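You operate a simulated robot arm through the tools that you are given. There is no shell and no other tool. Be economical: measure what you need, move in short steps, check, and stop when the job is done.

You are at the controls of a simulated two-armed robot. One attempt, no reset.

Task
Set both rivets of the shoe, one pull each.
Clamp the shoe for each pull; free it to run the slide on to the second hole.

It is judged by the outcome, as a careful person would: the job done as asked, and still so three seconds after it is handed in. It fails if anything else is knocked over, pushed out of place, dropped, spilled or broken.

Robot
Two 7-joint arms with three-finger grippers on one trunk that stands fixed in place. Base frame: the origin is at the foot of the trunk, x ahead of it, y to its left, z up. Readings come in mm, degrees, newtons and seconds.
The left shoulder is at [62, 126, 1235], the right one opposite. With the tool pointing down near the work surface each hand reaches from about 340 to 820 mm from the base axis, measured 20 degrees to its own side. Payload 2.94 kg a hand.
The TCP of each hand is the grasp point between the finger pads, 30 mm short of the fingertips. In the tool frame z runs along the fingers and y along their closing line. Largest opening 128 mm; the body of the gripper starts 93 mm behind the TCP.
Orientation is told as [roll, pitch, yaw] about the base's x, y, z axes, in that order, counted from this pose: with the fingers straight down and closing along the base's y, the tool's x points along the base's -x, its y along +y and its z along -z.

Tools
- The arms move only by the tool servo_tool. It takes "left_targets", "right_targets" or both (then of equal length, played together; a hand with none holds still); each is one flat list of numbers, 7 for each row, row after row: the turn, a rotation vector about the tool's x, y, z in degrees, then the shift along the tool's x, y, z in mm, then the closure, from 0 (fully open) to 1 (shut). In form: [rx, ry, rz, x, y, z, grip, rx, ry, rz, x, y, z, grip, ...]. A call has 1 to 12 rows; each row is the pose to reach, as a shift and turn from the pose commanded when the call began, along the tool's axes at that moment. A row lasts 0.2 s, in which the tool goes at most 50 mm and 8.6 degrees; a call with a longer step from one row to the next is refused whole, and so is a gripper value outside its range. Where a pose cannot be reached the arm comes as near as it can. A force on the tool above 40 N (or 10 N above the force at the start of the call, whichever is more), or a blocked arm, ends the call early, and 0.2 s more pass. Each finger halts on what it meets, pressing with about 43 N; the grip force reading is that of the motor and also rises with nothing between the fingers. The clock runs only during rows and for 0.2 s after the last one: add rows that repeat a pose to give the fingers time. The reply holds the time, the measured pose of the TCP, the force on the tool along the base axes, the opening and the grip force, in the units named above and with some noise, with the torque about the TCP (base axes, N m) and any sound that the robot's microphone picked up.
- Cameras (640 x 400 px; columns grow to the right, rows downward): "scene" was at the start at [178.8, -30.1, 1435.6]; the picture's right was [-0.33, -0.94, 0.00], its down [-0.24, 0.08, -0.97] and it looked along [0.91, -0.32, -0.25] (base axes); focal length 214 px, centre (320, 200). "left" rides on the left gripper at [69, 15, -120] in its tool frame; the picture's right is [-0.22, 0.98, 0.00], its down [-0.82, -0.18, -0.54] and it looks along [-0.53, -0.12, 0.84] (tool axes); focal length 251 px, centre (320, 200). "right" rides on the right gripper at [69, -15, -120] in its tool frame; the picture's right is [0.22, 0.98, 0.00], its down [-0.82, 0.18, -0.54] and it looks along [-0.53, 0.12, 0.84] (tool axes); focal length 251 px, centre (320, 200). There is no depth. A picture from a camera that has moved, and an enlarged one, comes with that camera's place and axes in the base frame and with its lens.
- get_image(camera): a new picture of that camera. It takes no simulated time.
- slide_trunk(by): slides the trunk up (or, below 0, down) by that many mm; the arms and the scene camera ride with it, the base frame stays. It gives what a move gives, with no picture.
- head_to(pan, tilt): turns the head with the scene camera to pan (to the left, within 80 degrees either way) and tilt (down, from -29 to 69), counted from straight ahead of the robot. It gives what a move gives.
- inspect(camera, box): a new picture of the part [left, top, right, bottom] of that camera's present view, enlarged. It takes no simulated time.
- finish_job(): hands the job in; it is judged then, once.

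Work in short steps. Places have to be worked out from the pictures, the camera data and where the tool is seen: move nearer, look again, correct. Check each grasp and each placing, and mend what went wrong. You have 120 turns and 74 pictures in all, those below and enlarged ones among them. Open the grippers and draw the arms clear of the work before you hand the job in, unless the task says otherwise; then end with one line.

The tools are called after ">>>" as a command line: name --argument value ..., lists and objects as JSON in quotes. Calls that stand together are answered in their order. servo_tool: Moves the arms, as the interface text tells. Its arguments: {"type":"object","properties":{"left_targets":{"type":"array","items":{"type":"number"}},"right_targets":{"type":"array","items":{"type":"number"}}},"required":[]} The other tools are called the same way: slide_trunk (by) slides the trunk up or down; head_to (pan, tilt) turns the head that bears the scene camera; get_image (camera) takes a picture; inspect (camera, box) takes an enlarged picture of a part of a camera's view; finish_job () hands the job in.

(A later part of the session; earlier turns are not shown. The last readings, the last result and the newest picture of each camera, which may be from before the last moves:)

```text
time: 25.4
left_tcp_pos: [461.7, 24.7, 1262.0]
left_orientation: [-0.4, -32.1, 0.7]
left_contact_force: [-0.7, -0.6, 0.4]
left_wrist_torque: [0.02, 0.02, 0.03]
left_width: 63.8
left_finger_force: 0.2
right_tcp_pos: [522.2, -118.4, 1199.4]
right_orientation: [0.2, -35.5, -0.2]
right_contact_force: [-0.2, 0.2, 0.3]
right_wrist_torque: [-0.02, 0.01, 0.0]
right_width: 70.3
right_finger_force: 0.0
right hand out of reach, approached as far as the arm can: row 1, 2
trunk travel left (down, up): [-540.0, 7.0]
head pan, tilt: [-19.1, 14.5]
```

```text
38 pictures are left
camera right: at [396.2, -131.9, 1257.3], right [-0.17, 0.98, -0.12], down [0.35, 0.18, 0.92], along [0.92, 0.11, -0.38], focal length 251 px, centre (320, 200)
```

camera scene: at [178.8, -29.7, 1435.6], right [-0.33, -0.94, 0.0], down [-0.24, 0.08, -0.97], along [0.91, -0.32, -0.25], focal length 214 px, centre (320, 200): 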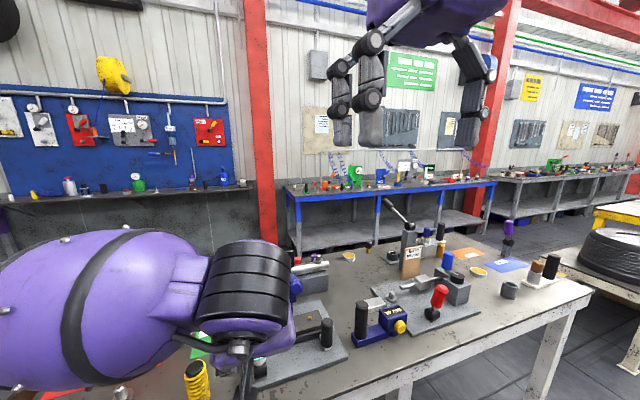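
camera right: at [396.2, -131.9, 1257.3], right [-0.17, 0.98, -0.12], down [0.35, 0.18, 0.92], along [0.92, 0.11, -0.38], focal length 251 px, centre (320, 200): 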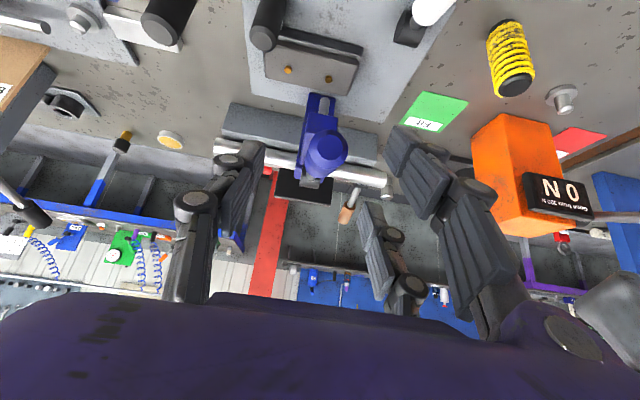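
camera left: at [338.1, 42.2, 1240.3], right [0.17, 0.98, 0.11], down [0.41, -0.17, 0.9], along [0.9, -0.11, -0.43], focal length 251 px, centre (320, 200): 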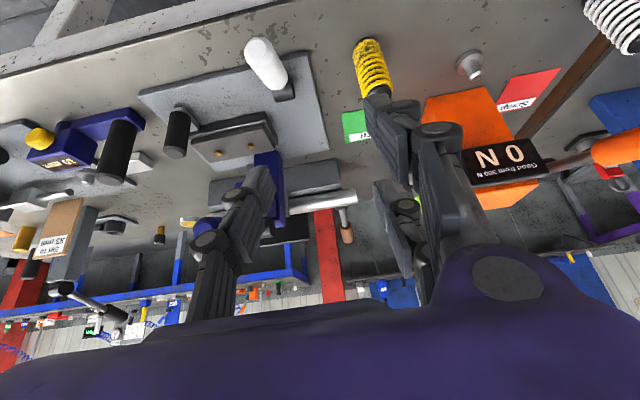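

Possibly the left arm is in the way. Move the left hand outward and retry.

>>> servo_tool --left_targets '[0, 0, 0, 0, 45, 0, 0.5, 0, 0, 0, 0, 90, 0, 0.5, 0, 0, 0, 0, 135, 0, 0.5, 0, 0, 0, 10, 180, -20, 0.5]'

>>> servo_tool --right_targets '[0, 0, 0, 0, 2, 15, 0.45, 0, 0, 0, 0, 4, 30, 0.45]'

```text
refused: row 4 steps farther than a row can; nothing moved
```

```text
time: 25.9
left_tcp_pos: [459.6, 25.5, 1262.7]
left_orientation: [-0.4, -32.2, 0.8]
left_contact_force: [0.1, 0.4, -0.4]
left_wrist_torque: [-0.02, -0.03, -0.01]
left_width: 64.0
left_finger_force: 0.1
right_tcp_pos: [521.1, -116.6, 1201.4]
right_orientation: [0.0, -35.5, -0.2]
right_contact_force: [0.0, -0.3, -0.1]
right_wrist_torque: [-0.03, -0.02, 0.0]
right_width: 70.4
right_finger_force: 0.1
right hand out of reach, approached as far as the arm can: row 1, 2
trunk travel left (down, up): [-540.0, 7.0]
head pan, tilt: [-19.1, 14.5]
```

Fix the step size and retry.

>>> servo_tool --left_targets '[0, 0, 0, 0, 40, 0, 0.5, 0, 0, 0, 0, 80, 0, 0.5, 0, 0, 0, 0, 120, 0, 0.5, 0, 0, 0, 0, 160, 0, 0.5]'

>>> servo_tool --right_targets '[0, 0, 0, 0, 2, 15, 0.45, 0, 0, 0, 0, 4, 30, 0.45]'

```text
time: 26.9
left_tcp_pos: [459.2, 186.6, 1262.0]
left_orientation: [-0.5, -32.3, 0.8]
left_contact_force: [-0.6, 0.6, 0.1]
left_wrist_torque: [-0.06, -0.01, -0.02]
left_width: 64.2
left_finger_force: 0.1
right_tcp_pos: [520.1, -115.3, 1201.6]
right_orientation: [-0.1, -35.6, -0.1]
right_contact_force: [-0.1, 0.9, -0.2]
right_wrist_torque: [-0.02, -0.04, -0.02]
right_width: 70.4
right_finger_force: 0.0
trunk travel left (down, up): [-540.0, 7.0]
head pan, tilt: [-19.1, 14.5]
```

```text
time: 27.6
left_tcp_pos: [460.1, 185.1, 1262.7]
left_orientation: [-0.5, -32.2, 0.8]
left_contact_force: [-0.7, -1.6, -0.2]
left_wrist_torque: [0.0, -0.02, -0.01]
left_width: 64.2
left_finger_force: 0.1
right_tcp_pos: [520.2, -121.3, 1193.1]
right_orientation: [0.1, -35.6, 0.0]
right_contact_force: [-0.4, 1.3, -0.3]
right_wrist_torque: [-0.04, 0.0, -0.02]
right_width: 70.5
right_finger_force: 0.1
right hand out of reach, approached as far as the arm can: row 1, 2
trunk travel left (down, up): [-540.0, 7.0]
head pan, tilt: [-19.1, 14.5]
```

Looks like a joint limit when the hand works straight ahead. Try yawing the right hand ~25° so the wrist comes from the right, then check forward motion.

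>>> servo_tool --right_targets '[-4.8, 0, -6.8, 0, 0, 0, 0.45, -9.7, 0, -13.5, 0, 0, 0, 0.45, -14.5, 0, -20.3, 0, 0, 0, 0.45, -14.5, 0, -20.3, 0, 5, 25, 0.45]'

```text
time: 28.6
left_tcp_pos: [460.8, 184.3, 1260.0]
left_orientation: [-0.5, -32.0, 0.8]
left_contact_force: [0.3, -0.2, 0.0]
left_wrist_torque: [0.01, 0.02, -0.02]
left_width: 64.0
left_finger_force: 0.1
right_tcp_pos: [537.6, -116.9, 1169.5]
right_orientation: [0.1, -35.6, 24.8]
right_contact_force: [0.7, 0.3, -0.1]
right_wrist_torque: [0.0, 0.02, 0.02]
right_width: 70.3
right_finger_force: 0.0
trunk travel left (down, up): [-540.0, 7.0]
head pan, tilt: [-19.1, 14.5]
```

Reachable now. Look before enveloping the grip.

>>> get_image --camera "right"

```text
37 pictures are left
camera right: at [429.1, -182.8, 1228.3], right [-0.57, 0.81, -0.12], down [0.25, 0.31, 0.92], along [0.78, 0.49, -0.38], focal length 251 px, centre (320, 200)
```

right: 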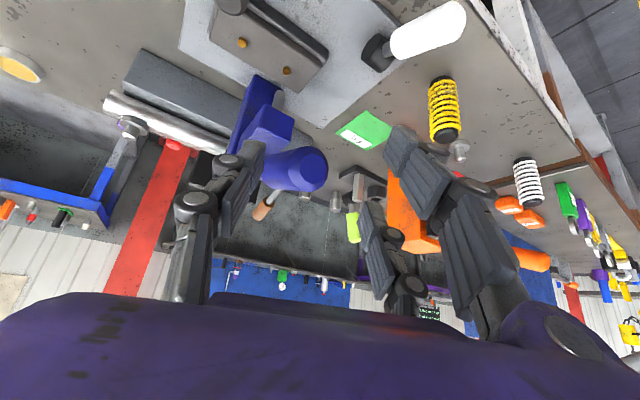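

Handle end ≈(568,-110,1140). Move linearly so the TCP lands on the grip at (590,-111,1133), then close.

>>> servo_tool --right_targets '[0, 0, 0, -6.5, -5.5, 19, 0.45, 0, 0, 0, -13, -11, 39, 0.45, 0, 0, 0, -19.4, -16.4, 58, 0.45]'

>>> get_image --camera "right"

```text
time: 29.4
left_tcp_pos: [459.9, 184.8, 1263.6]
left_orientation: [-0.5, -32.2, 0.8]
left_contact_force: [-0.8, 0.2, 0.0]
left_wrist_torque: [-0.02, 0.02, 0.02]
left_width: 64.1
left_finger_force: 0.1
right_tcp_pos: [573.5, -124.1, 1143.9]
right_orientation: [0.2, -35.5, 24.8]
right_contact_force: [-0.1, -0.1, -0.4]
right_wrist_torque: [-0.01, -0.05, -0.02]
right_width: 70.2
right_finger_force: 0.1
right hand out of reach, approached as far as the arm can: row 2, 3
trunk travel left (down, up): [-540.0, 7.0]
head pan, tilt: [-19.1, 14.5]
```

```text
36 pictures are left
camera right: at [466.0, -190.3, 1201.1], right [-0.57, 0.81, -0.12], down [0.24, 0.31, 0.92], along [0.79, 0.49, -0.38], focal length 251 px, centre (320, 200)
```

right: 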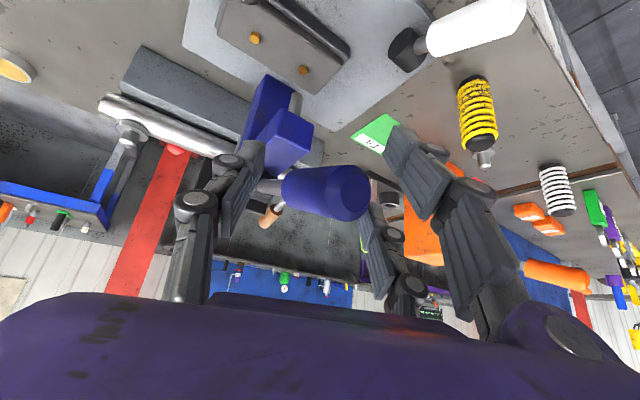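

Reach limit again, slightly short. Tilt further (≈ -48°) and move inward.

>>> servo_tool --right_targets '[0, -6, 0, 0, 3, 0, 0.45, 0, -12, 0, 0, 6, 0, 0.45, 0, -12, 0, -6, 6, 12, 0.45]'

```text
time: 30.1
left_tcp_pos: [461.8, 184.6, 1260.8]
left_orientation: [-0.4, -32.2, 0.9]
left_contact_force: [0.6, 0.5, -1.4]
left_wrist_torque: [0.0, 0.0, 0.0]
left_width: 64.2
left_finger_force: 0.0
right_tcp_pos: [584.5, -113.1, 1138.2]
right_orientation: [0.3, -47.6, 24.6]
right_contact_force: [-0.1, -0.3, 0.6]
right_wrist_torque: [-0.04, 0.01, 0.04]
right_width: 70.5
right_finger_force: 0.0
trunk travel left (down, up): [-540.0, 7.0]
head pan, tilt: [-19.1, 14.5]
```

In position around the grip. Close gently.

>>> servo_tool --right_targets '[0, 0, 0, 2, 0, 2, 0.65, 0, 0, 0, 2, 0, 2, 0.8, 0, 0, 0, 2, 0, 2, 0.85, 0, 0, 0, 2, 0, 2, 0.85]'

>>> get_image --camera "right"

```text
time: 31.1
left_tcp_pos: [460.5, 181.0, 1263.4]
left_orientation: [-0.3, -32.3, 0.7]
left_contact_force: [0.5, 0.2, -0.8]
left_wrist_torque: [0.03, -0.01, 0.0]
left_width: 64.0
left_finger_force: 0.0
right_tcp_pos: [582.5, -119.0, 1137.0]
right_orientation: [0.1, -47.6, 24.4]
right_contact_force: [5.2, -17.4, 3.5]
right_wrist_torque: [-0.57, -0.81, -1.89]
right_width: 38.9
right_finger_force: 45.0
trunk travel left (down, up): [-540.0, 7.0]
head pan, tilt: [-19.1, 14.5]
```

```text
35 pictures are left
camera right: at [467.1, -188.5, 1166.5], right [-0.54, 0.83, -0.16], down [0.07, 0.23, 0.97], along [0.84, 0.51, -0.18], focal length 251 px, centre (320, 200)
```

right: 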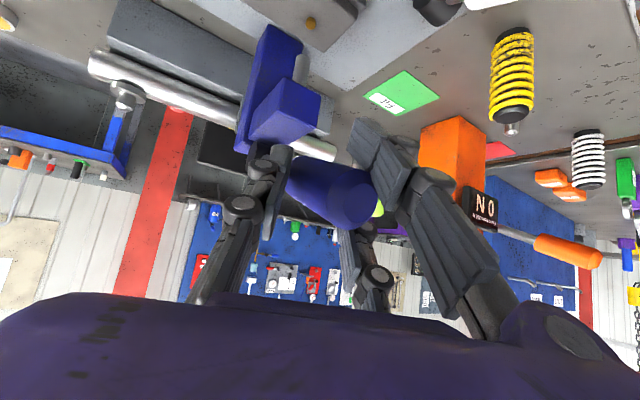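

Gripped the press lever (39 mm, oblique). Begin pulling down along its arc.

>>> servo_tool --right_targets '[0, 0, 0, 7, -2, 3, 0.85, 0, 0, 0, 14.7, -2, 6.2, 0.85, 0, 0, 0, 21, -2, 9.7, 0.85, 0, 0, 0, 27.1, -1.6, 13.3, 0.85]'

```text
time: 32.2
left_tcp_pos: [463.4, 185.1, 1260.4]
left_orientation: [-0.5, -32.0, 1.0]
left_contact_force: [0.2, 0.6, 0.7]
left_wrist_torque: [0.0, 0.01, 0.02]
left_width: 64.2
left_finger_force: 0.1
right_tcp_pos: [577.3, -120.4, 1118.0]
right_orientation: [0.1, -48.3, 25.1]
right_contact_force: [15.7, 13.3, -1.5]
right_wrist_torque: [0.07, -0.18, -1.34]
right_width: 36.0
right_finger_force: 44.9
right hand out of reach, approached as far as the arm can: row 1, 2, 3, 4
trunk travel left (down, up): [-540.0, 7.0]
head pan, tilt: [-19.1, 14.5]
stopped in row 4 (right hand): the force on the tool passed its limit at 41 N (the readings are from after the stop); the commanded pose is now the measured one
```

The vertical load is tiny; the trouble is the arm's wrist limit. Continue down while yawing a bit more to relieve it.

>>> servo_tool --right_targets '[-3, 0, -2.7, 6.7, 1, 3.7, 0.85, -5.9, 0, -5.4, 13.5, 1.7, 7.4, 0.85, -8.8, 0, -8, 20, 2.5, 11, 0.85]'

>>> get_image --camera "scene"

```text
time: 33.0
left_tcp_pos: [464.4, 185.7, 1260.0]
left_orientation: [-0.5, -32.1, 0.8]
left_contact_force: [-0.4, -0.1, 0.5]
left_wrist_torque: [0.0, 0.05, -0.01]
left_width: 64.1
left_finger_force: 0.1
right_tcp_pos: [575.2, -122.8, 1097.1]
right_orientation: [-1.0, -48.4, 37.4]
right_contact_force: [35.4, 8.9, 9.6]
right_wrist_torque: [-0.94, -1.87, -2.41]
right_width: 41.1
right_finger_force: 45.5
trunk travel left (down, up): [-540.0, 7.0]
head pan, tilt: [-19.1, 14.5]
```

```text
34 pictures are left
camera scene: at [104.4, -28.1, 1537.8], right [-0.33, -0.94, 0.0], down [-0.24, 0.08, -0.97], along [0.91, -0.32, -0.25], focal length 214 px, centre (320, 200)
```

scene: 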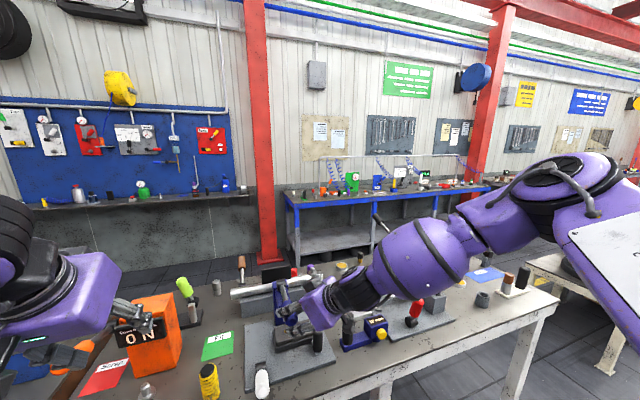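

Works: lever at ~z 1097. Continue down, easing x forward a bit.

>>> servo_tool --right_targets '[-1.5, 0, -1.3, 8.1, -1.8, 10.4, 0.85, -3, 0, -2.7, 16.2, -3.6, 20.9, 0.85, -4.5, 0, -4, 25, -4.9, 30.7, 0.85]'

```text
time: 33.4
left_tcp_pos: [462.9, 186.0, 1259.0]
left_orientation: [-0.5, -32.1, 0.9]
left_contact_force: [1.1, -0.2, -0.4]
left_wrist_torque: [0.03, -0.04, 0.01]
left_width: 63.8
left_finger_force: 0.0
right_tcp_pos: [575.9, -124.2, 1096.0]
right_orientation: [-0.6, -48.7, 38.4]
right_contact_force: [18.7, 15.5, -4.0]
right_wrist_torque: [-0.23, 0.5, -1.6]
right_width: 40.6
right_finger_force: 44.8
right hand out of reach, approached as far as the arm can: row 1
trunk travel left (down, up): [-540.0, 7.0]
head pan, tilt: [-19.1, 14.5]
stopped in row 1 (right hand): the force on the tool passed its limit at 52 N (the readings are from after the stop); the commanded pose is now the measured one
```

Reach limit again; yaw more while going down and back inward in y.

>>> servo_tool --right_targets '[-6, 0, -5.3, 4.4, 3.1, 7.1, 0.85, -10.5, 0, -9.2, 10.2, 6.3, 15.6, 0.85]'

```text
time: 33.9
left_tcp_pos: [466.8, 186.9, 1259.0]
left_orientation: [-0.5, -31.9, 1.0]
left_contact_force: [-0.1, -0.1, -0.1]
left_wrist_torque: [0.03, 0.02, 0.02]
left_width: 64.2
left_finger_force: 0.1
right_tcp_pos: [576.1, -125.7, 1090.3]
right_orientation: [0.7, -48.2, 44.9]
right_contact_force: [28.8, 23.7, -16.7]
right_wrist_torque: [0.47, 2.5, -0.56]
right_width: 44.5
right_finger_force: 45.0
right hand out of reach, approached as far as the arm can: row 1, 2
trunk travel left (down, up): [-540.0, 7.0]
head pan, tilt: [-19.1, 14.5]
stopped in row 2 (right hand): the force on the tool passed its limit at 46 N (the readings are from after the stop); the commanded pose is now the measured one
```

I'll release, back the right hand off along its axis, and switch to the left hand for the lever (it reached inward without trouble).

>>> servo_tool --right_targets '[0, 0, 0, 0, 0, 0, 0.6, 0, 0, 0, 0, 0, 0, 0.35, 0, 0, 0, 0, 0, -30, 0.35, 0, 0, 0, 0, 0, -70, 0.35, 0, 0, 0, 0, 0, -110, 0.35, 0, 0, 0, 0, -30, -140, 0.35, 4, 0, 4, 0, -60, -170, 0.35, 10, 0, 9, 0, -90, -190, 0.35]'

>>> get_image --camera "right"

>>> inspect --camera "scene" --box '[220, 230, 380, 400]'

```text
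time: 35.7
left_tcp_pos: [460.4, 184.7, 1262.9]
left_orientation: [-0.4, -32.3, 0.8]
left_contact_force: [0.7, 0.3, 0.9]
left_wrist_torque: [-0.01, -0.01, -0.01]
left_width: 64.1
left_finger_force: 0.1
right_tcp_pos: [538.5, -295.6, 1220.6]
right_orientation: [0.3, -48.4, 31.8]
right_contact_force: [0.4, 0.3, -0.8]
right_wrist_torque: [-0.01, 0.0, 0.02]
right_width: 83.1
right_finger_force: 0.0
trunk travel left (down, up): [-540.0, 7.0]
head pan, tilt: [-19.1, 14.5]
```

```text
33 pictures are left
camera right: at [430.8, -379.6, 1248.7], right [-0.64, 0.75, -0.16], down [0.03, 0.23, 0.97], along [0.77, 0.62, -0.16], focal length 251 px, centre (320, 200)
```

right: 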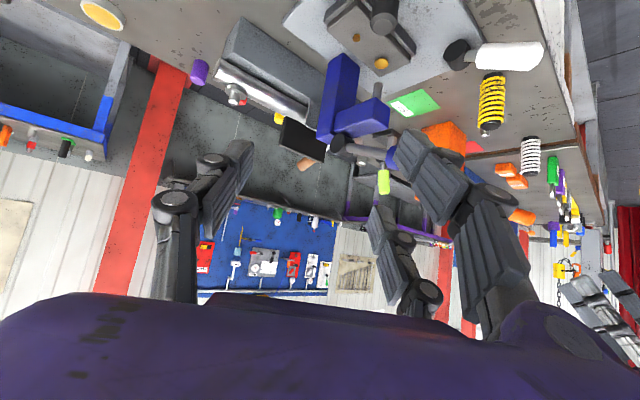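

```text
2.35 times, centred on (300, 315) of scene
camera zoom: at [98.6, -29.9, 1538.2], right [-0.33, -0.94, 0.0], down [-0.24, 0.08, -0.97], along [0.92, -0.32, -0.25], focal length 505 px, centre (367, -71)
```

zoom: 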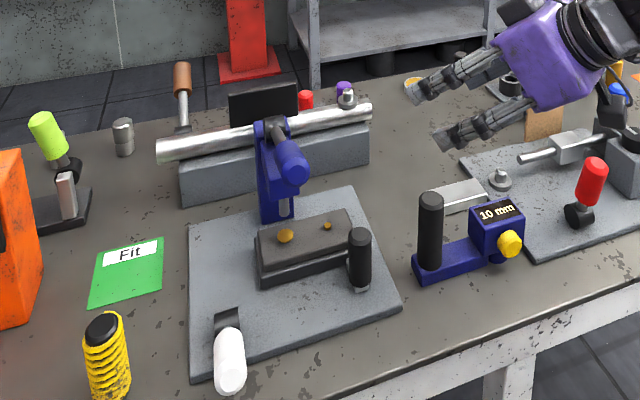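

Rivet B looks flattened already! Zoom to verify and see the lever's present position.

>>> inspect --camera "scene" --box '[270, 275, 330, 335]'

>>> inspect --camera "right" --box '[310, 0, 440, 180]'

```text
6.67 times, centred on (300, 305) of scene
camera zoom: at [98.6, -29.9, 1538.2], right [-0.33, -0.94, 0.0], down [-0.24, 0.08, -0.97], along [0.92, -0.32, -0.25], focal length 1430 px, centre (453, -500)
```

zoom: 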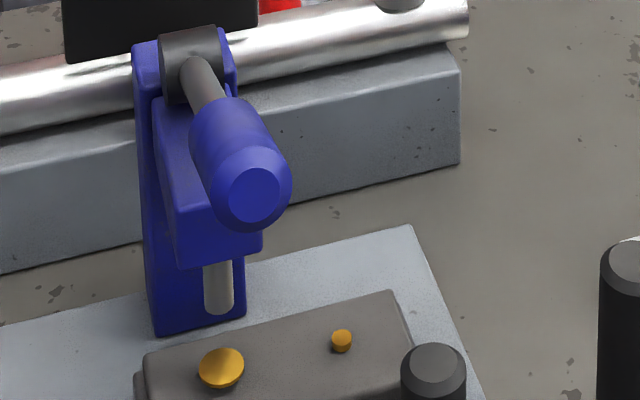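

```text
2.22 times, centred on (375, 90) of right
camera zoom: at [430.8, -379.6, 1248.7], right [-0.64, 0.75, -0.16], down [0.03, 0.23, 0.97], along [0.77, 0.62, -0.16], focal length 559 px, centre (198, 444)
```

zoom: 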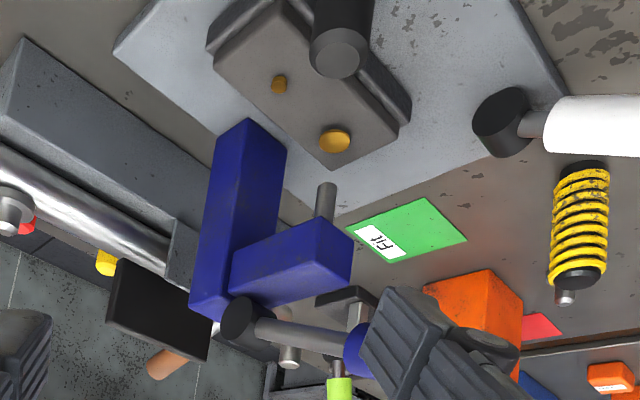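

Rivet B is set and the lever has sprung back. Lower the trunk again for the clamp work.

>>> slide_trunk --by -90

```text
time: 36.9
left_tcp_pos: [459.6, 184.9, 1172.1]
left_orientation: [-0.4, -32.3, 0.7]
left_contact_force: [0.0, 0.0, 0.6]
left_wrist_torque: [-0.02, 0.01, 0.01]
left_width: 64.0
left_finger_force: 0.0
right_tcp_pos: [536.6, -294.1, 1130.5]
right_orientation: [0.2, -48.5, 31.8]
right_contact_force: [-1.1, 0.3, -0.1]
right_wrist_torque: [0.02, 0.01, 0.0]
right_width: 83.3
right_finger_force: 0.0
trunk travel left (down, up): [-450.0, 97.0]
head pan, tilt: [-19.1, 14.5]
```

Bring the left hand in front of the folded white handle (pitch -48°).

>>> servo_tool --left_targets '[0, -3, 0, 15, -35, 16, 0.5, 0, -6, 0, 30, -70, 33, 0.5, 0, -9, 0, 45, -105, 50, 0.5, 0, -12, 0, 60, -140, 66, 0.5, 0, -14, 0, 75, -175, 83, 0.5, 0, -16, 0, 88, -209, 99, 0.5]'

>>> get_image --camera "left"

```text
time: 38.3
left_tcp_pos: [441.9, -24.0, 1042.1]
left_orientation: [-0.6, -48.4, 1.1]
left_contact_force: [-0.2, -0.6, 0.2]
left_wrist_torque: [0.0, -0.04, 0.0]
left_width: 64.0
left_finger_force: 0.1
left hand out of reach, approached as far as the arm can: row 1, 2, 3, 4, 5
right_tcp_pos: [535.1, -294.3, 1130.1]
right_orientation: [0.2, -48.5, 31.9]
right_contact_force: [-0.9, 0.3, -0.1]
right_wrist_torque: [0.0, -0.02, 0.02]
right_width: 83.1
right_finger_force: 0.1
trunk travel left (down, up): [-450.0, 97.0]
head pan, tilt: [-19.1, 14.5]
```

```text
29 pictures are left
camera left: at [306.5, -8.4, 1070.8], right [0.13, 0.98, 0.15], down [0.14, -0.17, 0.97], along [0.98, -0.11, -0.16], focal length 251 px, centre (320, 200)
```

left: 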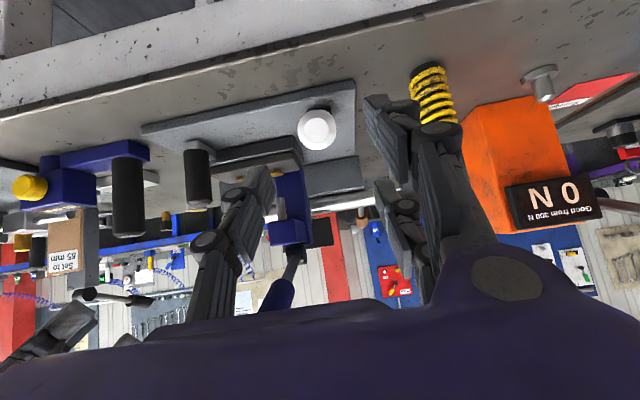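

Handle end confirmed at ≈(506,-25,977). Advance along its axis and close.

>>> servo_tool --left_targets '[0, 0, 0, 2, 0, 40, 0.5, 0, 0, 0, 4, 0, 80, 0.5, 0, 0, 0, 5.7, 0, 108, 0.5, 0, 0, 0, 5.7, 0, 108, 0.7, 0, 0, 0, 5.7, 0, 108, 0.85, 0, 0, 0, 5.7, 0, 108, 0.85]'

>>> get_image --camera "left"

```text
time: 39.7
left_tcp_pos: [519.3, -26.8, 968.5]
left_orientation: [-0.6, -48.2, 1.0]
left_contact_force: [5.6, -17.6, -6.1]
left_wrist_torque: [-0.43, 0.16, -0.38]
left_width: 27.6
left_finger_force: 44.7
right_tcp_pos: [537.2, -295.8, 1128.0]
right_orientation: [0.4, -48.5, 31.8]
right_contact_force: [-0.3, 0.8, -0.5]
right_wrist_torque: [0.0, 0.05, 0.0]
right_width: 83.2
right_finger_force: 0.0
trunk travel left (down, up): [-450.0, 97.0]
head pan, tilt: [-19.1, 14.5]
```

```text
28 pictures are left
camera left: at [384.0, -10.3, 998.2], right [0.14, 0.98, 0.15], down [0.15, -0.17, 0.97], along [0.98, -0.11, -0.17], focal length 251 px, centre (320, 200)
```

left: 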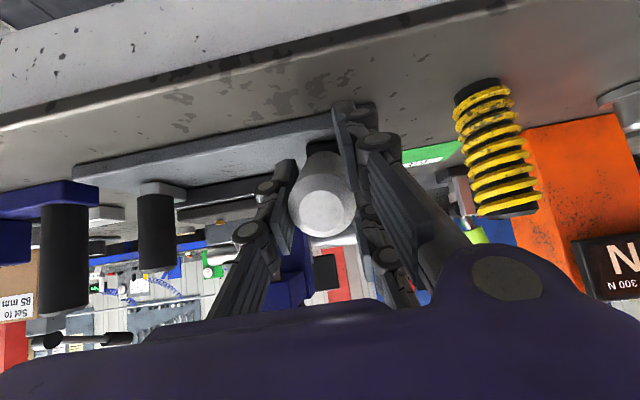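

Gripped. Swing it back up along the arc about the hub, in two calls.

>>> servo_tool --left_targets '[0, 4.5, 0, -12.2, 0, -1, 0.85, 0, 9, 0, -24.5, 0, -0.6, 0.85, 0, 13, 0, -36.6, 0, 1.5, 0.85]'

```text
time: 40.5
left_tcp_pos: [541.4, -25.8, 995.6]
left_orientation: [-0.4, -35.3, 0.8]
left_contact_force: [-5.6, -16.2, -2.4]
left_wrist_torque: [-0.3, 0.37, -0.33]
left_width: 30.0
left_finger_force: 8.4
right_tcp_pos: [536.3, -295.5, 1129.3]
right_orientation: [0.4, -48.5, 31.9]
right_contact_force: [-0.8, -0.4, -0.4]
right_wrist_torque: [0.0, 0.04, -0.01]
right_width: 83.4
right_finger_force: 0.0
trunk travel left (down, up): [-450.0, 97.0]
head pan, tilt: [-19.1, 14.5]
```

Moving well. Continue to the upright stop.

>>> servo_tool --left_targets '[0, 3, 0, -13.5, 0, 1, 0.9, 0, 6, 0, -26.6, 0, 3.9, 0.9, 0, 9, 0, -39.1, 0, 8.7, 0.9, 0, 9, 0, -44.6, 0, 11.5, 0.9]'

>>> get_image --camera "left"

```text
time: 41.5
left_tcp_pos: [574.3, -27.3, 1006.5]
left_orientation: [-0.6, -25.4, -0.1]
left_contact_force: [-21.5, -2.9, 10.1]
left_wrist_torque: [0.82, 0.13, 0.05]
left_width: 26.4
left_finger_force: 44.1
right_tcp_pos: [534.1, -294.2, 1131.0]
right_orientation: [0.2, -48.5, 32.1]
right_contact_force: [0.5, 0.6, 0.7]
right_wrist_torque: [-0.03, 0.01, 0.0]
right_width: 83.2
right_finger_force: 0.1
trunk travel left (down, up): [-450.0, 97.0]
head pan, tilt: [-19.1, 14.5]
stopped in row 4 (left hand): the force on the tool passed its limit at 43 N (the readings are from after the stop); the commanded pose is now the measured one
```

```text
27 pictures are left
camera left: at [461.5, -8.5, 1087.6], right [0.2, 0.98, 0.08], down [0.51, -0.18, 0.84], along [0.84, -0.13, -0.53], focal length 251 px, centre (320, 200)
```

left: 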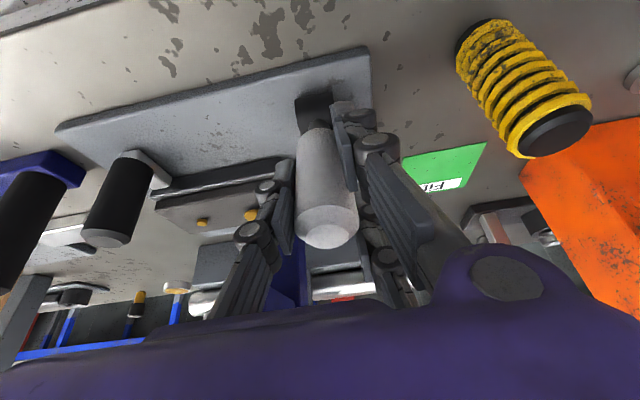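

Upright stop reached: clamp free. Open and retreat the left hand outward.

>>> servo_tool --left_targets '[0, 0, 0, 0, 0, 0, 0.6, 0, 0, 0, 0, 0, 0, 0.5, 0, 0, 0, 0, 0, -40, 0.5, 0, 0, 0, 0, 0, -80, 0.5, 0, -5, 0, 0, 30, -110, 0.5, 0, -8, 0, 0, 70, -120, 0.5, 0, -8, 0, 0, 110, -120, 0.5]'

```text
time: 43.1
left_tcp_pos: [527.3, 87.6, 1112.9]
left_orientation: [-0.5, -33.5, 0.3]
left_contact_force: [0.6, 0.7, 1.0]
left_wrist_torque: [-0.05, -0.02, -0.03]
left_width: 64.1
left_finger_force: 0.2
right_tcp_pos: [534.8, -293.1, 1129.7]
right_orientation: [0.1, -48.3, 31.8]
right_contact_force: [0.4, -0.5, 0.3]
right_wrist_torque: [-0.04, -0.03, -0.04]
right_width: 83.1
right_finger_force: 0.0
trunk travel left (down, up): [-450.0, 97.0]
head pan, tilt: [-19.1, 14.5]
```

Bring the right hand back over the knob: first unwind the yaw.

>>> servo_tool --right_targets '[6, 0, 5.3, -9, 25, -1, 0.45, 12, 0, 10.7, -18, 50, -2.5, 0.45, 18, 0, 16, -27, 75, -4, 0.45, 23.9, 0, 21.3, -36, 99, -5, 0.45]'

```text
time: 44.1
left_tcp_pos: [530.8, 81.1, 1110.9]
left_orientation: [-0.3, -33.3, 0.2]
left_contact_force: [0.1, -1.1, -0.5]
left_wrist_torque: [0.06, 0.03, 0.05]
left_width: 63.7
left_finger_force: 0.0
right_tcp_pos: [510.6, -182.5, 1140.9]
right_orientation: [0.7, -47.9, 4.8]
right_contact_force: [0.7, -1.0, -0.5]
right_wrist_torque: [0.05, 0.03, 0.04]
right_width: 70.3
right_finger_force: 0.1
right hand out of reach, approached as far as the arm can: row 3, 4
trunk travel left (down, up): [-450.0, 97.0]
head pan, tilt: [-19.1, 14.5]
```

Level the pitch toward -32° at the pre-grasp point.

>>> servo_tool --right_targets '[0, 8, 0, 1, -7, -8, 0.45, 0, 16, 0, 2, -14, -15, 0.45, 0, 16, 0, 2, -14, -15, 0.45]'

>>> get_image --camera "right"

```text
time: 44.9
left_tcp_pos: [526.0, 86.6, 1114.3]
left_orientation: [-0.4, -33.5, 0.3]
left_contact_force: [-1.0, 0.1, 0.0]
left_wrist_torque: [0.01, -0.05, -0.06]
left_width: 63.9
left_finger_force: 0.1
right_tcp_pos: [487.4, -212.7, 1169.2]
right_orientation: [0.1, -32.3, -0.1]
right_contact_force: [0.6, -0.3, -0.7]
right_wrist_torque: [-0.01, -0.02, -0.05]
right_width: 70.2
right_finger_force: 0.1
trunk travel left (down, up): [-450.0, 97.0]
head pan, tilt: [-19.1, 14.5]
```

```text
26 pictures are left
camera right: at [364.9, -227.0, 1233.2], right [-0.18, 0.98, -0.11], down [0.4, 0.18, 0.9], along [0.9, 0.12, -0.43], focal length 251 px, centre (320, 200)
```

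right: 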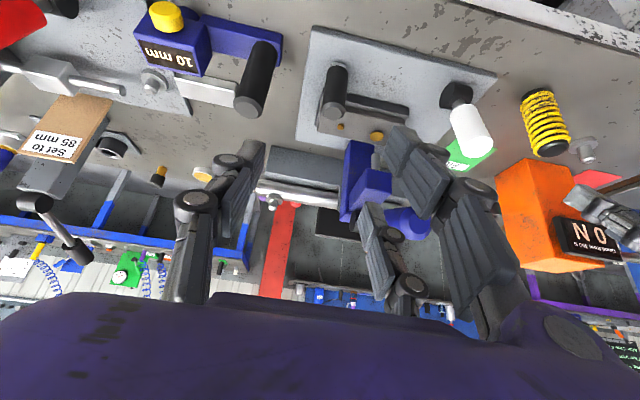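

Advance to the knob at (603,-196,964) and close.

>>> servo_tool --right_targets '[0, 0, 0, 3, 8, 45, 0.45, 0, 0, 0, 6, 17, 90, 0.45, 0, 0, 0, 8, 17, 135, 0.45, 0, 0, 0, 10, 17, 180, 0.45, 0, 0, 0, 11, 17, 220, 0.45, 0, 0, 0, 12, 17, 235, 0.45, 0, 0, 0, 12, 17, 235, 0.65, 0, 0, 0, 12, 17, 235, 0.82, 0, 0, 0, 12, 17, 235, 0.82]'

```text
time: 46.9
left_tcp_pos: [527.2, 85.4, 1113.0]
left_orientation: [-0.3, -33.6, 0.2]
left_contact_force: [-1.1, -0.8, -0.7]
left_wrist_torque: [-0.02, 0.0, -0.01]
left_width: 64.0
left_finger_force: 0.0
right_tcp_pos: [606.7, -195.6, 964.9]
right_orientation: [0.4, -32.4, -0.2]
right_contact_force: [0.9, -0.1, -0.9]
right_wrist_torque: [1.11, -0.36, 0.06]
right_width: 28.5
right_finger_force: 45.0
trunk travel left (down, up): [-450.0, 97.0]
head pan, tilt: [-19.1, 14.5]
```

Grip good. Slide +y in steps toward 58 mm.

>>> servo_tool --right_targets '[0, 0, 0, 0, 8, 0, 0.82, 0, 0, 0, 0, 16, 0, 0.82, 0, 0, 0, 0, 24, 0, 0.82, 0, 0, 0, 0, 30, 0, 0.82]'

```text
time: 47.9
left_tcp_pos: [527.4, 85.7, 1112.7]
left_orientation: [-0.4, -33.5, 0.3]
left_contact_force: [-0.1, -0.1, 0.7]
left_wrist_torque: [0.0, -0.02, -0.04]
left_width: 63.8
left_finger_force: 0.0
right_tcp_pos: [606.1, -165.3, 965.1]
right_orientation: [0.3, -32.5, -0.1]
right_contact_force: [10.2, -0.4, 7.5]
right_wrist_torque: [1.17, -0.19, 0.02]
right_width: 28.6
right_finger_force: 44.5
trunk travel left (down, up): [-450.0, 97.0]
head pan, tilt: [-19.1, 14.5]
```

It slides freely (clamp confirmed). Continue 27 mm more.

>>> servo_tool --right_targets '[0, 0, 0, 0, 8, 0, 0.82, 0, 0, 0, 0, 16, 0, 0.82, 0, 0, 0, 0, 23, 0, 0.82, 0, 0, 0, 0, 27, 0, 0.82]'

>>> inspect --camera "scene" --box '[230, 230, 350, 370]'

>>> get_image --camera "left"

```text
time: 48.9
left_tcp_pos: [527.0, 85.3, 1112.5]
left_orientation: [-0.4, -33.3, 0.3]
left_contact_force: [-0.3, 0.5, 0.5]
left_wrist_torque: [0.01, 0.01, 0.01]
left_width: 63.9
left_finger_force: 0.0
right_tcp_pos: [605.3, -149.8, 963.9]
right_orientation: [0.2, -32.5, -0.1]
right_contact_force: [17.6, -0.1, 11.6]
right_wrist_torque: [1.08, -0.6, 0.05]
right_width: 28.7
right_finger_force: 44.9
right hand out of reach, approached as far as the arm can: row 3, 4
trunk travel left (down, up): [-450.0, 97.0]
head pan, tilt: [-19.1, 14.5]
```

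```text
2.86 times, centred on (290, 300) of scene
camera zoom: at [180.1, -30.0, 1435.5], right [-0.33, -0.94, 0.0], down [-0.24, 0.08, -0.97], along [0.91, -0.32, -0.25], focal length 613 px, centre (406, -86)
```

zoom: 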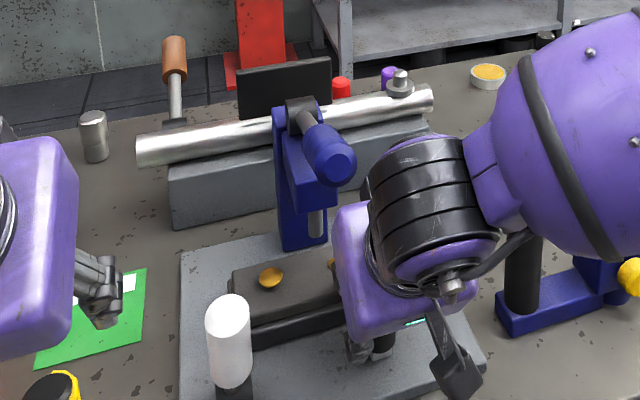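

```text
24 pictures are left
camera left: at [405.3, 102.6, 1176.1], right [0.18, 0.98, 0.11], down [0.39, -0.17, 0.91], along [0.9, -0.12, -0.41], focal length 251 px, centre (320, 200)
```

left: 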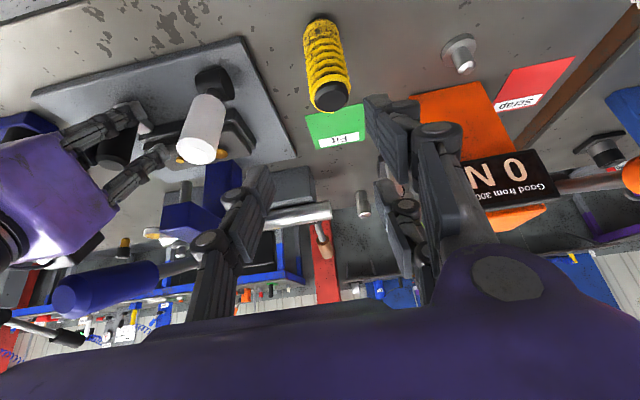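

46 of ~58 mm done; wrist limit again. Yaw the hand about the vertical knob to relieve, then finish.

>>> servo_tool --right_targets '[-4.3, 0, -6.7, 0, 0, 0, 0.82, -8.5, 0, -13.5, 0, 0, 0, 0.82, -11.8, 0, -18.5, 0, 0, 0, 0.82]'

```text
time: 49.7
left_tcp_pos: [526.2, 85.5, 1113.0]
left_orientation: [-0.4, -33.4, 0.2]
left_contact_force: [-0.4, 0.4, 0.0]
left_wrist_torque: [0.01, 0.02, -0.02]
left_width: 64.3
left_finger_force: 0.1
right_tcp_pos: [601.1, -150.9, 960.8]
right_orientation: [0.5, -32.1, 21.7]
right_contact_force: [-4.2, 1.3, 2.5]
right_wrist_torque: [0.23, 0.84, -0.55]
right_width: 28.5
right_finger_force: 44.6
trunk travel left (down, up): [-450.0, 97.0]
head pan, tilt: [-19.1, 14.5]
```

Now +13 mm in base y.

>>> servo_tool --right_targets '[0, 0, 0, -2, 6, 1.2, 0.82, 0, 0, 0, -4.1, 12.1, 2.5, 0.82, 0, 0, 0, -4.1, 12.1, 2.5, 0.82]'

>>> inspect --camera "left" --box '[120, 90, 280, 240]'

```text
time: 50.5
left_tcp_pos: [526.4, 85.7, 1113.1]
left_orientation: [-0.4, -33.5, 0.2]
left_contact_force: [0.1, -0.4, 0.5]
left_wrist_torque: [0.0, 0.02, -0.01]
left_width: 64.1
left_finger_force: 0.0
right_tcp_pos: [602.2, -136.4, 961.6]
right_orientation: [0.3, -32.2, 21.8]
right_contact_force: [-17.4, 2.4, -11.7]
right_wrist_torque: [0.5, 0.72, -0.11]
right_width: 28.4
right_finger_force: 44.9
trunk travel left (down, up): [-450.0, 97.0]
head pan, tilt: [-19.1, 14.5]
```

```text
2.67 times, centred on (200, 165) of left
camera zoom: at [403.2, 102.5, 1176.4], right [0.18, 0.98, 0.11], down [0.39, -0.17, 0.91], along [0.91, -0.12, -0.41], focal length 670 px, centre (640, 293)
```

zoom: 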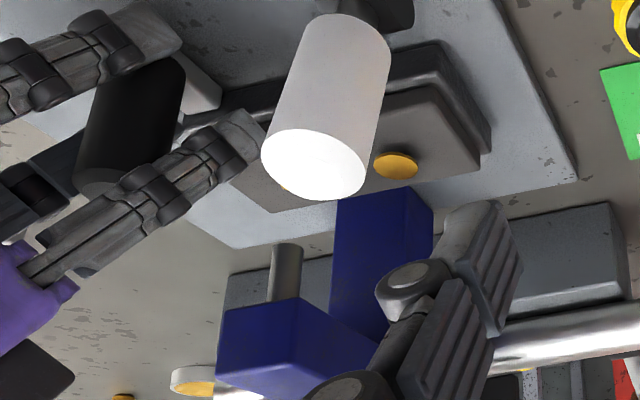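

Knob moved ~59 mm with no stop felt. Release, back the right hand off and check alignment of A under the ram.

>>> servo_tool --right_targets '[0, 0, 0, 0, 0, 0, 0.65, 0, 0, 0, 0, 0, 0, 0.45, 0, 0, 0, 0, 0, -45, 0.45, 0, 0, 0, 0, 0, -90, 0.45, 0, 0, 0, 0, -15, -130, 0.45, 0, 0, 0, 0, -55, -155, 0.45, 0, 0, 0, 0, -95, -175, 0.45]'

>>> inspect --camera "scene" --box '[250, 250, 340, 330]'

>>> inspect --camera "left" --box '[120, 90, 280, 240]'

>>> get_image --camera "right"

```text
time: 52.1
left_tcp_pos: [527.2, 83.6, 1113.4]
left_orientation: [-0.5, -33.5, 0.3]
left_contact_force: [-0.4, -0.4, -0.2]
left_wrist_torque: [0.0, 0.03, 0.03]
left_width: 64.0
left_finger_force: 0.1
right_tcp_pos: [555.2, -261.3, 1110.9]
right_orientation: [0.5, -32.4, 21.7]
right_contact_force: [-0.8, -0.8, 1.0]
right_wrist_torque: [0.04, -0.03, 0.0]
right_width: 70.6
right_finger_force: 0.0
trunk travel left (down, up): [-450.0, 97.0]
head pan, tilt: [-19.1, 14.5]
```

```text
5.00 times, centred on (295, 290) of scene
camera zoom: at [178.6, -31.2, 1435.6], right [-0.33, -0.94, 0.0], down [-0.24, 0.08, -0.97], along [0.91, -0.32, -0.25], focal length 1072 px, centre (445, -250)
```

zoom: 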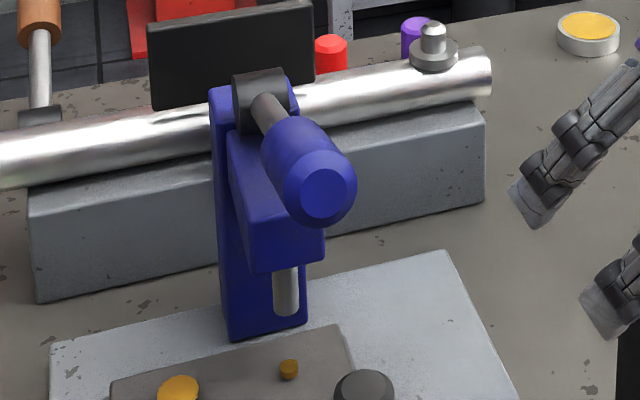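

```text
2.67 times, centred on (200, 165) of left
camera zoom: at [404.0, 101.6, 1176.5], right [0.18, 0.98, 0.11], down [0.39, -0.18, 0.91], along [0.9, -0.12, -0.41], focal length 670 px, centre (640, 293)
```

zoom: 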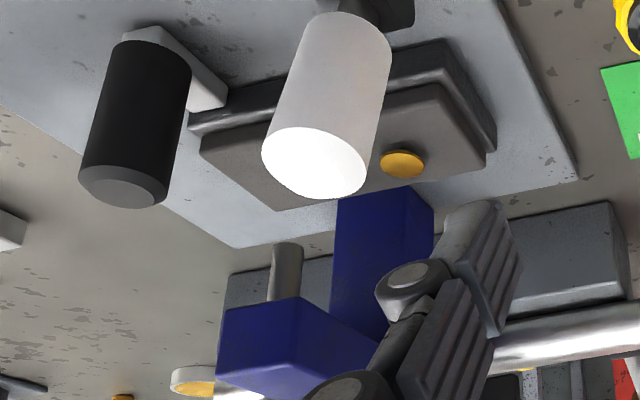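

```text
20 pictures are left
camera right: at [447.6, -320.6, 1174.9], right [-0.53, 0.84, -0.11], down [0.31, 0.31, 0.9], along [0.79, 0.45, -0.43], focal length 251 px, centre (320, 200)
```

right: 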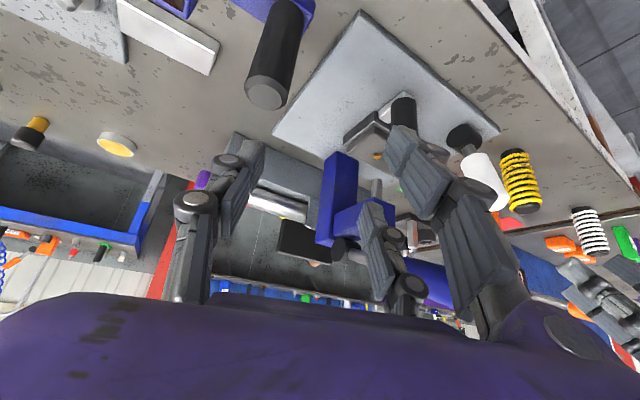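

Ram-to-rivet offset matches the first hole within ~1 mm. Now the left hand re-clamps: move around the white handle and grip.

>>> servo_tool --left_targets '[0, 0, 0, 7, -37, 0, 0.5, 0, 0, 0, 14, -74, 0, 0.5, 0, 0, 0, 20, -109, 0, 0.5, 0, 0, 0, 20, -109, 40, 0.5, 0, 0, 0, 20, -109, 80, 0.5, 0, 0, 0, 20, -109, 117, 0.5, 0, 0, 0, 20, -109, 117, 0.5, 0, 0, 0, 20, -109, 117, 0.7, 0, 0, 0, 20, -109, 117, 0.88, 0, 0, 0, 20, -109, 117, 0.88]'

```text
time: 54.3
left_tcp_pos: [574.7, -25.1, 1006.4]
left_orientation: [-0.5, -33.5, 0.1]
left_contact_force: [1.5, -11.5, -3.0]
left_wrist_torque: [-0.17, -0.09, -0.7]
left_width: 29.8
left_finger_force: 45.2
right_tcp_pos: [556.5, -261.8, 1110.9]
right_orientation: [0.4, -32.4, 21.8]
right_contact_force: [-0.8, -0.5, 0.1]
right_wrist_torque: [0.04, -0.02, -0.02]
right_width: 70.9
right_finger_force: 0.1
trunk travel left (down, up): [-450.0, 97.0]
head pan, tilt: [-19.1, 14.5]
```

Gripped centred. Swing along the arc toward the robot, tilting with it.

>>> servo_tool --left_targets '[0, -4, 0, 12.4, 0, -3.6, 0.88, 0, -8, 0, 25, 0, -5.4, 0.88, 0, -12, 0, 37.9, 0, -5.2, 0.88, 0, -16, 0, 50.5, 0, -3.2, 0.88]'

```text
time: 55.3
left_tcp_pos: [530.0, -26.9, 977.8]
left_orientation: [-0.4, -49.5, 0.2]
left_contact_force: [9.0, -16.5, 0.4]
left_wrist_torque: [-0.31, -0.34, -0.2]
left_width: 27.1
left_finger_force: 8.4
right_tcp_pos: [556.8, -262.2, 1109.9]
right_orientation: [0.3, -32.5, 21.6]
right_contact_force: [0.5, 0.1, 0.1]
right_wrist_torque: [0.01, -0.01, -0.01]
right_width: 70.4
right_finger_force: 0.2
trunk travel left (down, up): [-450.0, 97.0]
head pan, tilt: [-19.1, 14.5]
```

Continue to the stop.

>>> servo_tool --left_targets '[0, -2, 0, 6, 0, 0.3, 0.9, 0, -4, 0, 12.5, 0, 0.7, 0.9, 0, -5, 0, 19.2, 0, 2, 0.9]'

>>> get_image --camera "left"

```text
time: 56.1
left_tcp_pos: [522.4, -30.3, 968.7]
left_orientation: [-1.3, -55.3, 1.0]
left_contact_force: [22.8, -22.6, 23.1]
left_wrist_torque: [-1.01, -0.76, -1.42]
left_width: 23.7
left_finger_force: 44.8
right_tcp_pos: [555.7, -262.3, 1110.7]
right_orientation: [0.5, -32.5, 21.7]
right_contact_force: [0.5, 0.4, 0.2]
right_wrist_torque: [-0.03, -0.01, -0.02]
right_width: 70.6
right_finger_force: 0.0
trunk travel left (down, up): [-450.0, 97.0]
head pan, tilt: [-19.1, 14.5]
```

```text
19 pictures are left
camera left: at [386.0, -12.6, 981.9], right [0.12, 0.98, 0.16], down [0.02, -0.17, 0.99], along [0.99, -0.12, -0.04], focal length 251 px, centre (320, 200)
```

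left: 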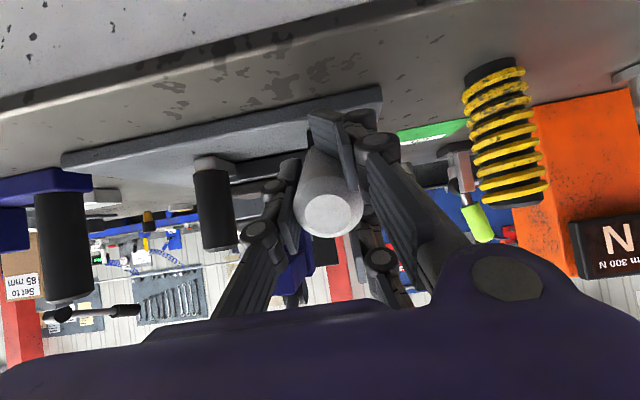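

Near the stop (~56°) but the grip slid. Open, lift the fingers behind the handle, close to a V and press it home.

>>> servo_tool --left_targets '[0, 0, 0, 0, 0, 0, 0.55, 0, 0, 0, 0, 2, 0, 0.5, 0, 0, 0, -17, 4, 0, 0.5, 0, 0, 0, -36, 5, 1, 0.5, 0, 0, 0, -36, 5, 1, 0.7, 0, 0, 0, -36, 5, 1, 0.86, 0, 0, 0, -36, 5, 1, 0.86]'

>>> servo_tool --left_targets '[0, 0, 0, 5, 0, 0, 0.86, 0, 0, 0, 10, 0, 0, 0.86, 0, 0, 0, 15, 0, 0, 0.86, 0, 0, 0, 20, 0, 0, 0.86, 0, 0, 0, 25, 0, 0, 0.86]'

>>> get_image --camera "left"

```text
time: 57.7
left_tcp_pos: [542.3, -19.4, 994.5]
left_orientation: [-0.5, -54.6, 0.5]
left_contact_force: [0.1, 2.9, 0.0]
left_wrist_torque: [0.12, 0.03, 0.0]
left_width: 20.1
left_finger_force: 1.6
right_tcp_pos: [555.0, -259.3, 1111.3]
right_orientation: [0.3, -32.3, 21.8]
right_contact_force: [0.5, -0.5, -0.2]
right_wrist_torque: [-0.01, -0.01, 0.02]
right_width: 70.3
right_finger_force: 0.1
trunk travel left (down, up): [-450.0, 97.0]
head pan, tilt: [-19.1, 14.5]
```

```text
time: 58.5
left_tcp_pos: [537.7, -19.2, 990.5]
left_orientation: [-1.0, -55.9, 1.5]
left_contact_force: [-0.4, 6.9, 12.0]
left_wrist_torque: [0.39, 0.24, -0.04]
left_width: 19.4
left_finger_force: 44.2
right_tcp_pos: [554.7, -260.6, 1111.1]
right_orientation: [0.4, -32.4, 21.9]
right_contact_force: [0.1, -0.4, 0.1]
right_wrist_torque: [0.01, 0.0, 0.0]
right_width: 70.2
right_finger_force: 0.0
trunk travel left (down, up): [-450.0, 97.0]
head pan, tilt: [-19.1, 14.5]
stopped in row 4 (left hand): the force on the tool passed its limit at 45 N (the readings are from after the stop); the commanded pose is now the measured one
```

```text
18 pictures are left
camera left: at [400.7, -2.7, 1001.3], right [0.11, 0.98, 0.17], down [0.01, -0.17, 0.99], along [0.99, -0.11, -0.03], focal length 251 px, centre (320, 200)
```

left: 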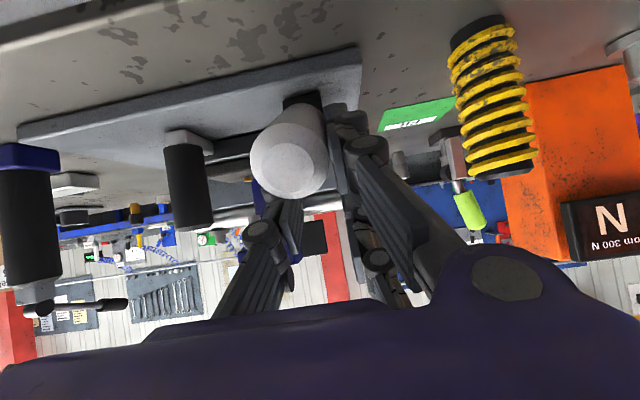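

Handle is at ~58°, the same stop as before: clamped. Retreat the left hand well clear.

>>> servo_tool --left_targets '[0, 0, 0, -6, 0, 0, 0.6, 0, 0, 0, -6, 0, 0, 0.45, 0, 0, 0, -8, 0, -40, 0.45, 0, 0, 0, -10, 0, -85, 0.45, 0, 5, 0, -30, 20, -120, 0.45, 0, 10, 0, -60, 50, -140, 0.45, 0, 16, 0, -80, 90, -150, 0.45, 0, 22, 0, -100, 130, -155, 0.45, 0, 22, 0, -110, 175, -155, 0.45, 0, 22, 0, -110, 215, -155, 0.45]'

>>> slide_trunk --by 90

```text
time: 60.7
left_tcp_pos: [468.3, 199.0, 1163.3]
left_orientation: [-1.0, -33.7, 0.8]
left_contact_force: [-0.1, 0.0, -0.4]
left_wrist_torque: [-0.05, -0.02, -0.01]
left_width: 70.5
left_finger_force: 0.0
left hand out of reach, approached as far as the arm can: row 5, 6, 7
right_tcp_pos: [555.2, -257.7, 1112.1]
right_orientation: [0.2, -32.5, 21.9]
right_contact_force: [-0.3, -0.3, -0.1]
right_wrist_torque: [-0.04, -0.03, -0.03]
right_width: 70.4
right_finger_force: 0.1
trunk travel left (down, up): [-450.0, 97.0]
head pan, tilt: [-19.1, 14.5]
```

```text
time: 62.0
left_tcp_pos: [470.5, 195.6, 1252.8]
left_orientation: [-0.7, -33.4, 0.7]
left_contact_force: [0.1, 0.1, 0.1]
left_wrist_torque: [-0.01, 0.02, 0.02]
left_width: 70.6
left_finger_force: 0.1
right_tcp_pos: [557.3, -260.7, 1198.1]
right_orientation: [0.4, -32.1, 21.8]
right_contact_force: [0.8, -0.1, -0.6]
right_wrist_torque: [0.0, 0.02, 0.01]
right_width: 70.3
right_finger_force: 0.1
trunk travel left (down, up): [-540.0, 7.0]
head pan, tilt: [-19.1, 14.5]
```

Raise done. This time I'll press the lever with closed fingers laid across it from the right (arm's comfortable side). First turn the right hand: yaw to ~62°.

>>> servo_tool --right_targets '[-4.3, 0, -6.8, 0, 0, -6, 0.6, -8.5, 0, -13.5, 0, 0, -12, 0.8, -12.8, 0, -20.3, 0, 0, -18, 1, -17, 0, -27, 0, 0, -18, 1, -21.3, 0, -33.8, 0, 0, -18, 1]'

>>> servo_tool --right_targets '[0, -8, 0, 0, 0, 0, 1, 0, -16, 0, 0, 0, 0, 1, 0, -24, 0, 0, 0, 0, 1, 0, -32, 0, 0, 0, 0, 1]'

```text
time: 63.2
left_tcp_pos: [470.0, 198.8, 1253.3]
left_orientation: [-0.9, -33.7, 0.8]
left_contact_force: [0.0, 0.3, 0.1]
left_wrist_torque: [0.0, -0.01, -0.04]
left_width: 70.4
left_finger_force: 0.0
right_tcp_pos: [453.8, -116.7, 1157.2]
right_orientation: [-4.0, -32.5, 58.6]
right_contact_force: [0.7, 1.2, 0.4]
right_wrist_torque: [-0.03, 0.0, 0.01]
right_width: 0.0
right_finger_force: 2.8
right hand out of reach, approached as far as the arm can: row 1, 2, 3, 4, 5
trunk travel left (down, up): [-540.0, 7.0]
head pan, tilt: [-19.1, 14.5]
```

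```text
time: 64.2
left_tcp_pos: [471.3, 195.8, 1253.8]
left_orientation: [-0.6, -33.6, 0.8]
left_contact_force: [0.4, -0.6, -0.2]
left_wrist_torque: [0.02, -0.01, 0.04]
left_width: 70.6
left_finger_force: 0.0
right_tcp_pos: [461.6, -129.2, 1165.7]
right_orientation: [-7.2, -64.5, 63.2]
right_contact_force: [-0.7, 0.3, 0.6]
right_wrist_torque: [0.05, 0.01, 0.01]
right_width: 0.2
right_finger_force: 2.8
right hand out of reach, approached as far as the arm can: row 4
trunk travel left (down, up): [-540.0, 7.0]
head pan, tilt: [-19.1, 14.5]
```

The hand swung ahead of the lever (clear of things). Try moving it up and forward over the handle.

>>> servo_tool --right_targets '[0, 0, 0, -15, -18, 3, 1, 0, 0, 0, -30, -36, 6, 1, 0, 0, 0, -36, -51, 18, 1, 0, 0, 0, -42, -67, 30, 1]'

>>> get_image --camera "scene"

```text
time: 65.2
left_tcp_pos: [472.3, 196.2, 1253.5]
left_orientation: [-0.8, -33.6, 0.7]
left_contact_force: [-0.2, -0.4, -0.3]
left_wrist_torque: [-0.03, 0.0, -0.04]
left_width: 70.4
left_finger_force: 0.1
right_tcp_pos: [545.3, -125.5, 1195.6]
right_orientation: [-7.7, -64.3, 63.3]
right_contact_force: [1.1, -0.2, 0.1]
right_wrist_torque: [0.04, 0.0, 0.01]
right_width: 0.0
right_finger_force: 2.9
trunk travel left (down, up): [-540.0, 7.0]
head pan, tilt: [-19.1, 14.5]
```

```text
17 pictures are left
camera scene: at [100.2, -29.5, 1538.0], right [-0.33, -0.94, 0.0], down [-0.24, 0.08, -0.97], along [0.91, -0.32, -0.25], focal length 214 px, centre (320, 200)
```

scene: 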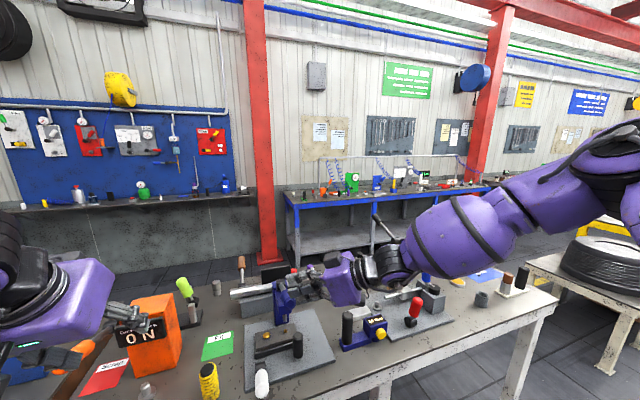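

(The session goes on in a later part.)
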